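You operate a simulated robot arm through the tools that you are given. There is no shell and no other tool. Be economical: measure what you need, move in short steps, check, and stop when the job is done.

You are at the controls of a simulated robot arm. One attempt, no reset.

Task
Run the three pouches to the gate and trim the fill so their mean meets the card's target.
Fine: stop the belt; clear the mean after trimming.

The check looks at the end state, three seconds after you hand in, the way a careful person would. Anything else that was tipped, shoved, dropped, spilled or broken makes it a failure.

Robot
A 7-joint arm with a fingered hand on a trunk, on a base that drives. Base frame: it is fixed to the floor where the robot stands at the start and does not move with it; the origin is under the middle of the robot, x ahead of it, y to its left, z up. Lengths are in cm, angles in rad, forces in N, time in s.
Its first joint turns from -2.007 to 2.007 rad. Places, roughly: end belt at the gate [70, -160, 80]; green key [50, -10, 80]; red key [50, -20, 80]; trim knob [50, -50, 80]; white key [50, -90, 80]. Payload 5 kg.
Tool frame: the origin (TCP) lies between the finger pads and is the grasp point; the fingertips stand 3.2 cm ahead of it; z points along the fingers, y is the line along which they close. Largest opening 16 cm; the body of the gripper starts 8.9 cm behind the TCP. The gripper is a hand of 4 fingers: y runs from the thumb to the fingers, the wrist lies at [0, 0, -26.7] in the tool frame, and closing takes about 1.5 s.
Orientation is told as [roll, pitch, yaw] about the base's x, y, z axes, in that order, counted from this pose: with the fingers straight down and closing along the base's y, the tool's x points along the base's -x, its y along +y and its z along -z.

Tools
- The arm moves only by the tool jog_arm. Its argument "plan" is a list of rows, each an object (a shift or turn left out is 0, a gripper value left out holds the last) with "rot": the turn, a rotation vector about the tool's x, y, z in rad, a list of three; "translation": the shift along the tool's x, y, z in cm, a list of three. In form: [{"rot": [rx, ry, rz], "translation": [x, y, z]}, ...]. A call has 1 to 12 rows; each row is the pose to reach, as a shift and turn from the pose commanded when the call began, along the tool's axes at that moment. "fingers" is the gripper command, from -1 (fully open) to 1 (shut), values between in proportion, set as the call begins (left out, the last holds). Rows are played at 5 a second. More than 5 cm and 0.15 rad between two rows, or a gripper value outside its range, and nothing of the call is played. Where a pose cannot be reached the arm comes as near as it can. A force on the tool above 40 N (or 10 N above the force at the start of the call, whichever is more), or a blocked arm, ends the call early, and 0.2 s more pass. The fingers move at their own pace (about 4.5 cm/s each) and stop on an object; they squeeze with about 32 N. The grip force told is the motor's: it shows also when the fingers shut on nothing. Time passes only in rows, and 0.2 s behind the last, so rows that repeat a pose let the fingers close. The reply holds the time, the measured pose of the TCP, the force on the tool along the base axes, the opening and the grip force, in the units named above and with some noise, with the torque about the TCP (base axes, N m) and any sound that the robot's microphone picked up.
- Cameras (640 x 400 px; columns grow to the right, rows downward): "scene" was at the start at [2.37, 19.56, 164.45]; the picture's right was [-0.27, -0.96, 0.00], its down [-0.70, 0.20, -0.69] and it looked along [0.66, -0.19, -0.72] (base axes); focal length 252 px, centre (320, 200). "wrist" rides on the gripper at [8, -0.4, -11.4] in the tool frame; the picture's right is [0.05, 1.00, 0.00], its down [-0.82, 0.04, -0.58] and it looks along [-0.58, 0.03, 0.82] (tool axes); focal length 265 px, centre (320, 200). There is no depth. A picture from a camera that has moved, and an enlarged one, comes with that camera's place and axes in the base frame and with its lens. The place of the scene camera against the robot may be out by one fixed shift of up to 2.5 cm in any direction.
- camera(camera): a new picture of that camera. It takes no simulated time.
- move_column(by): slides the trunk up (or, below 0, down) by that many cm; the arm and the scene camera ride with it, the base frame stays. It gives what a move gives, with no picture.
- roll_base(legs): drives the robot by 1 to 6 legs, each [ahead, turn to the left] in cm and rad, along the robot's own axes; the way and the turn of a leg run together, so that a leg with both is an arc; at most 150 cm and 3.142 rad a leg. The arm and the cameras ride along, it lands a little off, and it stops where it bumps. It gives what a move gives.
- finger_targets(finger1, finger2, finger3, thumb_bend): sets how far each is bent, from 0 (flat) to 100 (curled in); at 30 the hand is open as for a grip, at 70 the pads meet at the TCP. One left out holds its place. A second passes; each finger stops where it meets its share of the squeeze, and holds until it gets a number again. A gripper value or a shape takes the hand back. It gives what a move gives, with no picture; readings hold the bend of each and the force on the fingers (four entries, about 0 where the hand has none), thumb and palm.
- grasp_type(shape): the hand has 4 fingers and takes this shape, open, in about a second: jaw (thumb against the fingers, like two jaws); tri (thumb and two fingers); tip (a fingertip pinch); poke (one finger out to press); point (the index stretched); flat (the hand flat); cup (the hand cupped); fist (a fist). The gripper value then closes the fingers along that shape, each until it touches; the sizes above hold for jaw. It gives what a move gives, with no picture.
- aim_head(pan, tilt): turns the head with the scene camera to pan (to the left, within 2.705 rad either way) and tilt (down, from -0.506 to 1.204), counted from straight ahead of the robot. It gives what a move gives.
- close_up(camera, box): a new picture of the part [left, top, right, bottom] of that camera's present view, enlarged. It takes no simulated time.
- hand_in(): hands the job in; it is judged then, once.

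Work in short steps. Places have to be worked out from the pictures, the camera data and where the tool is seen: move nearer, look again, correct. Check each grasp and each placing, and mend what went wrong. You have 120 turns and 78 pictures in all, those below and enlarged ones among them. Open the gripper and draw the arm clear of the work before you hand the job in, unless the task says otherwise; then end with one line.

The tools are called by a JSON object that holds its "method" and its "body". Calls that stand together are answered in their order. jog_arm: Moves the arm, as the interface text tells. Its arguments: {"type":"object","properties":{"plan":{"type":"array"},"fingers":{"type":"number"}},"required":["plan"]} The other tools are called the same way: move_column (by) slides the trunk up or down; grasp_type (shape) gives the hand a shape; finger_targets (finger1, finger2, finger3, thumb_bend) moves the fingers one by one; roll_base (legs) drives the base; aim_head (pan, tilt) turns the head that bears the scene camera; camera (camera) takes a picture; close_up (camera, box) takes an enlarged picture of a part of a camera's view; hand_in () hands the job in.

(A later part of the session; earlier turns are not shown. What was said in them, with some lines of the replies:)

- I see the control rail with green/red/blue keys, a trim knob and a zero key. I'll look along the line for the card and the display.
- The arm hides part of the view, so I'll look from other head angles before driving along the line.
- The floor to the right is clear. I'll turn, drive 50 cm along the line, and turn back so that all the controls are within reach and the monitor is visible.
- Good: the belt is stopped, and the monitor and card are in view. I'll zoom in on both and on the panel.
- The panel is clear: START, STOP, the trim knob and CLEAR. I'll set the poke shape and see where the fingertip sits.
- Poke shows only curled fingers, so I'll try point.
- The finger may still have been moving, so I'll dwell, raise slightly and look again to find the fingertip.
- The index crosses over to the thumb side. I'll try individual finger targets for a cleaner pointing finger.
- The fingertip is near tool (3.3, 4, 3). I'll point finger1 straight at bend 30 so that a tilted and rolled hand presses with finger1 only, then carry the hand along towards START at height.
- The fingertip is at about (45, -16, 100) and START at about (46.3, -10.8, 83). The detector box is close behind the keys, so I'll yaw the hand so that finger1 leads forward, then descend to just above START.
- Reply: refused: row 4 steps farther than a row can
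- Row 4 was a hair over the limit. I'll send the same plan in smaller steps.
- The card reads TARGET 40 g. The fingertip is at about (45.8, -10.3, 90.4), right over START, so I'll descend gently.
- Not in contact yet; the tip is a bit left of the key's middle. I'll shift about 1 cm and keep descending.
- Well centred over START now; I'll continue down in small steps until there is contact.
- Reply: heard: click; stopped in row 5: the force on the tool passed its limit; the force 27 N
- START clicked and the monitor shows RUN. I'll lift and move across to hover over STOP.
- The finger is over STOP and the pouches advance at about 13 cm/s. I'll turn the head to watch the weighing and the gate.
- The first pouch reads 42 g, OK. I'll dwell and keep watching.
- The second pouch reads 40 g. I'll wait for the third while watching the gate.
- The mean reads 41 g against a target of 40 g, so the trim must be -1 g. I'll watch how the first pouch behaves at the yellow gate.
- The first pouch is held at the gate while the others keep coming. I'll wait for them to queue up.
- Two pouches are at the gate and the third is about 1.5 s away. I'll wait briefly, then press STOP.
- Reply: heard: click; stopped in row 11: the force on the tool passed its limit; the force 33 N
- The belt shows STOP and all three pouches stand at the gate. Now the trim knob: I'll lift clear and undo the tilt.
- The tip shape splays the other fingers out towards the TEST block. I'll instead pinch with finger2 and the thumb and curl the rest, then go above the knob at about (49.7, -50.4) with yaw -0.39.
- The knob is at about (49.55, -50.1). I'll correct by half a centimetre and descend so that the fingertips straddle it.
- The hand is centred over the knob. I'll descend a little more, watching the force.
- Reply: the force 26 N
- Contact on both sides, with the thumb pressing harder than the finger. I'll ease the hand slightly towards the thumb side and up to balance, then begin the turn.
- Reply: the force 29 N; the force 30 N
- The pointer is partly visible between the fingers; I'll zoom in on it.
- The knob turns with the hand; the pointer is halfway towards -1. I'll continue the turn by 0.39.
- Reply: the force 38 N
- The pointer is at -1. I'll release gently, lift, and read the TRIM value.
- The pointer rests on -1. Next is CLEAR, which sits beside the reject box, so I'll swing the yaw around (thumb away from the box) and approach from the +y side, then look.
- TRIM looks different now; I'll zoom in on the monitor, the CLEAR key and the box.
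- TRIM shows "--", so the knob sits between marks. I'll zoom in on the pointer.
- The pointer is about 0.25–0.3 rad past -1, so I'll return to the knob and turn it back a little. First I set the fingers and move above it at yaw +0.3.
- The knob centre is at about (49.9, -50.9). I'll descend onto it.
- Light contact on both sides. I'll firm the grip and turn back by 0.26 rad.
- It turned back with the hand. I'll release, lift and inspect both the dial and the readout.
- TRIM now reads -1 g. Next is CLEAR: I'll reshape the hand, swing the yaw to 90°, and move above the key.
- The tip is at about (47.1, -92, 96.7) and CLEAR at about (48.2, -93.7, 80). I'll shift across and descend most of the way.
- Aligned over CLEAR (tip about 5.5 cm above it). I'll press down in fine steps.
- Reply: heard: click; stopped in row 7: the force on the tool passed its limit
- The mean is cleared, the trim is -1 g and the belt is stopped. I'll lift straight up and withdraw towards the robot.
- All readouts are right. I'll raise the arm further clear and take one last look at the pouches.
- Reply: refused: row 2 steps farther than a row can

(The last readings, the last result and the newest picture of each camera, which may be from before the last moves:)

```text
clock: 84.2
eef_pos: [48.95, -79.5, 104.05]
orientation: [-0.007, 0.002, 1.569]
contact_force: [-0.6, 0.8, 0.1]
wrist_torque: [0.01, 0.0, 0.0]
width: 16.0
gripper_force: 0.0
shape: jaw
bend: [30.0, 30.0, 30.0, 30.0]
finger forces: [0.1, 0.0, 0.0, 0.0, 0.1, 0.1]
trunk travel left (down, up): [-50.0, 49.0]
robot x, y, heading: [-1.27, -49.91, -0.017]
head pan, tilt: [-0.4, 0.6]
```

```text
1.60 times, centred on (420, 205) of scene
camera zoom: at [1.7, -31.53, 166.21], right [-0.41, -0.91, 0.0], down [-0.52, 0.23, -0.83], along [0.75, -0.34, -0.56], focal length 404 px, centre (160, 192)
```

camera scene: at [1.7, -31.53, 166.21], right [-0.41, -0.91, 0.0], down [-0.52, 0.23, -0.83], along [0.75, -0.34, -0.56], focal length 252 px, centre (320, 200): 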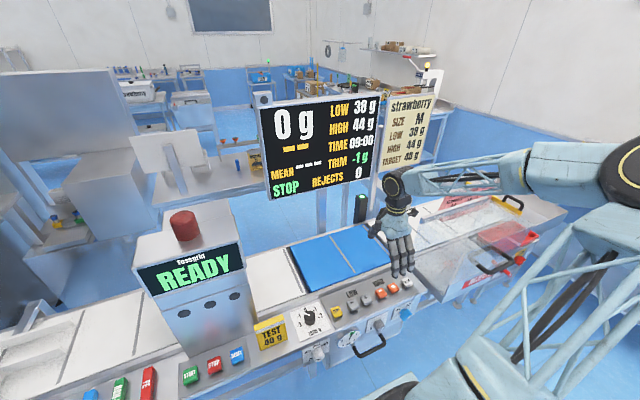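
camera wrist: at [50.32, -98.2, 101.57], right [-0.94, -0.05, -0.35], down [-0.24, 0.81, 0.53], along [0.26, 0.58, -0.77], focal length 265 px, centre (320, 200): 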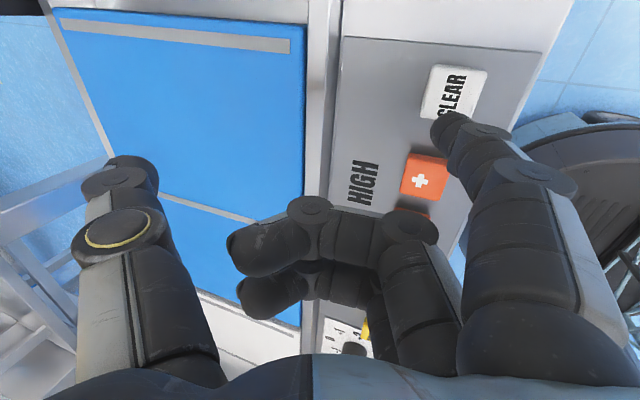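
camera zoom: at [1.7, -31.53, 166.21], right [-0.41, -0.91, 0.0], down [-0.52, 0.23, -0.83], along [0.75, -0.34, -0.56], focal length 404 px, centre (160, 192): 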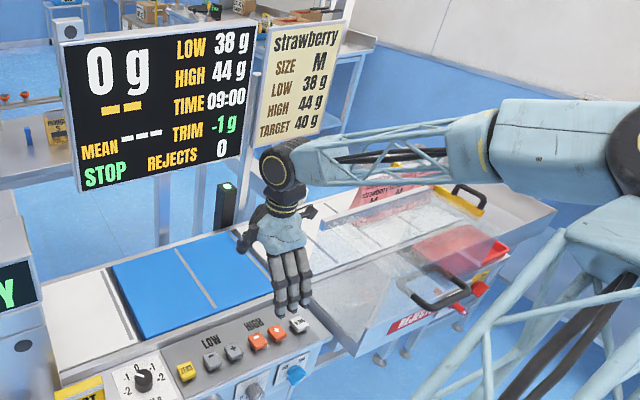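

One row was too long; I'll repeat the move with shorter steps.

{"method": "jog_arm", "body": {"plan": [{"translation": [0, 0, -4]}, {"translation": [-2, 0, -8]}, {"translation": [-4, 0, -12]}, {"translation": [-8, 0, -13]}, {"translation": [-12, 0, -14]}, {"translation": [-16, 0, -14]}, {"translation": [-20, 0, -14]}]}}

{"method": "close_up", "body": {"camera": "scene", "box": [250, 80, 590, 330]}}

```text
clock: 85.8
eef_pos: [49.11, -59.29, 117.78]
orientation: [-0.009, -0.001, 1.568]
contact_force: [-0.3, 0.1, -1.0]
wrist_torque: [-0.01, -0.01, 0.01]
width: 15.99
gripper_force: 0.0
shape: jaw
bend: [30.0, 30.0, 30.0, 30.0]
finger forces: [0.0, 0.2, 0.1, 0.1, 0.0, 0.0]
trunk travel left (down, up): [-50.0, 49.0]
robot x, y, heading: [-1.39, -49.41, -0.026]
head pan, tilt: [-0.4, 0.6]
```

```text
1.60 times, centred on (420, 205) of scene
camera zoom: at [1.73, -31.49, 166.21], right [-0.41, -0.91, 0.0], down [-0.52, 0.23, -0.82], along [0.75, -0.34, -0.57], focal length 404 px, centre (160, 192)
```

zoom: 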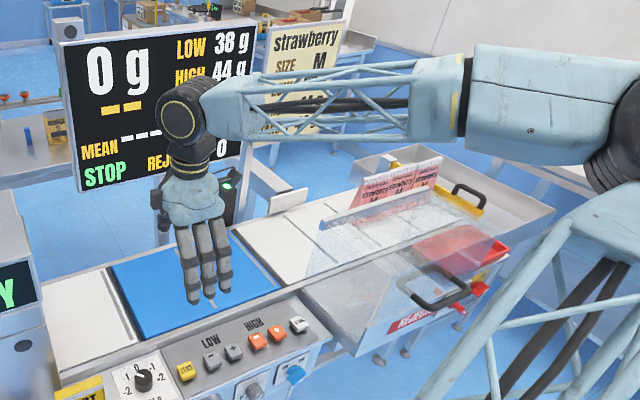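

The pouches stand at the gate, the arm is clear and the hand is open, so I'm handing in.

{"method": "hand_in", "body": {}}

```text
The job is handed in.
```

I ran all three pouches to the gate (42, 40 and 41 g, mean 41), stopped the belt, set the trim to -1 g to meet the 40 g target, and cleared the mean; I didn't run any pouches after the trim change to check the new mean.
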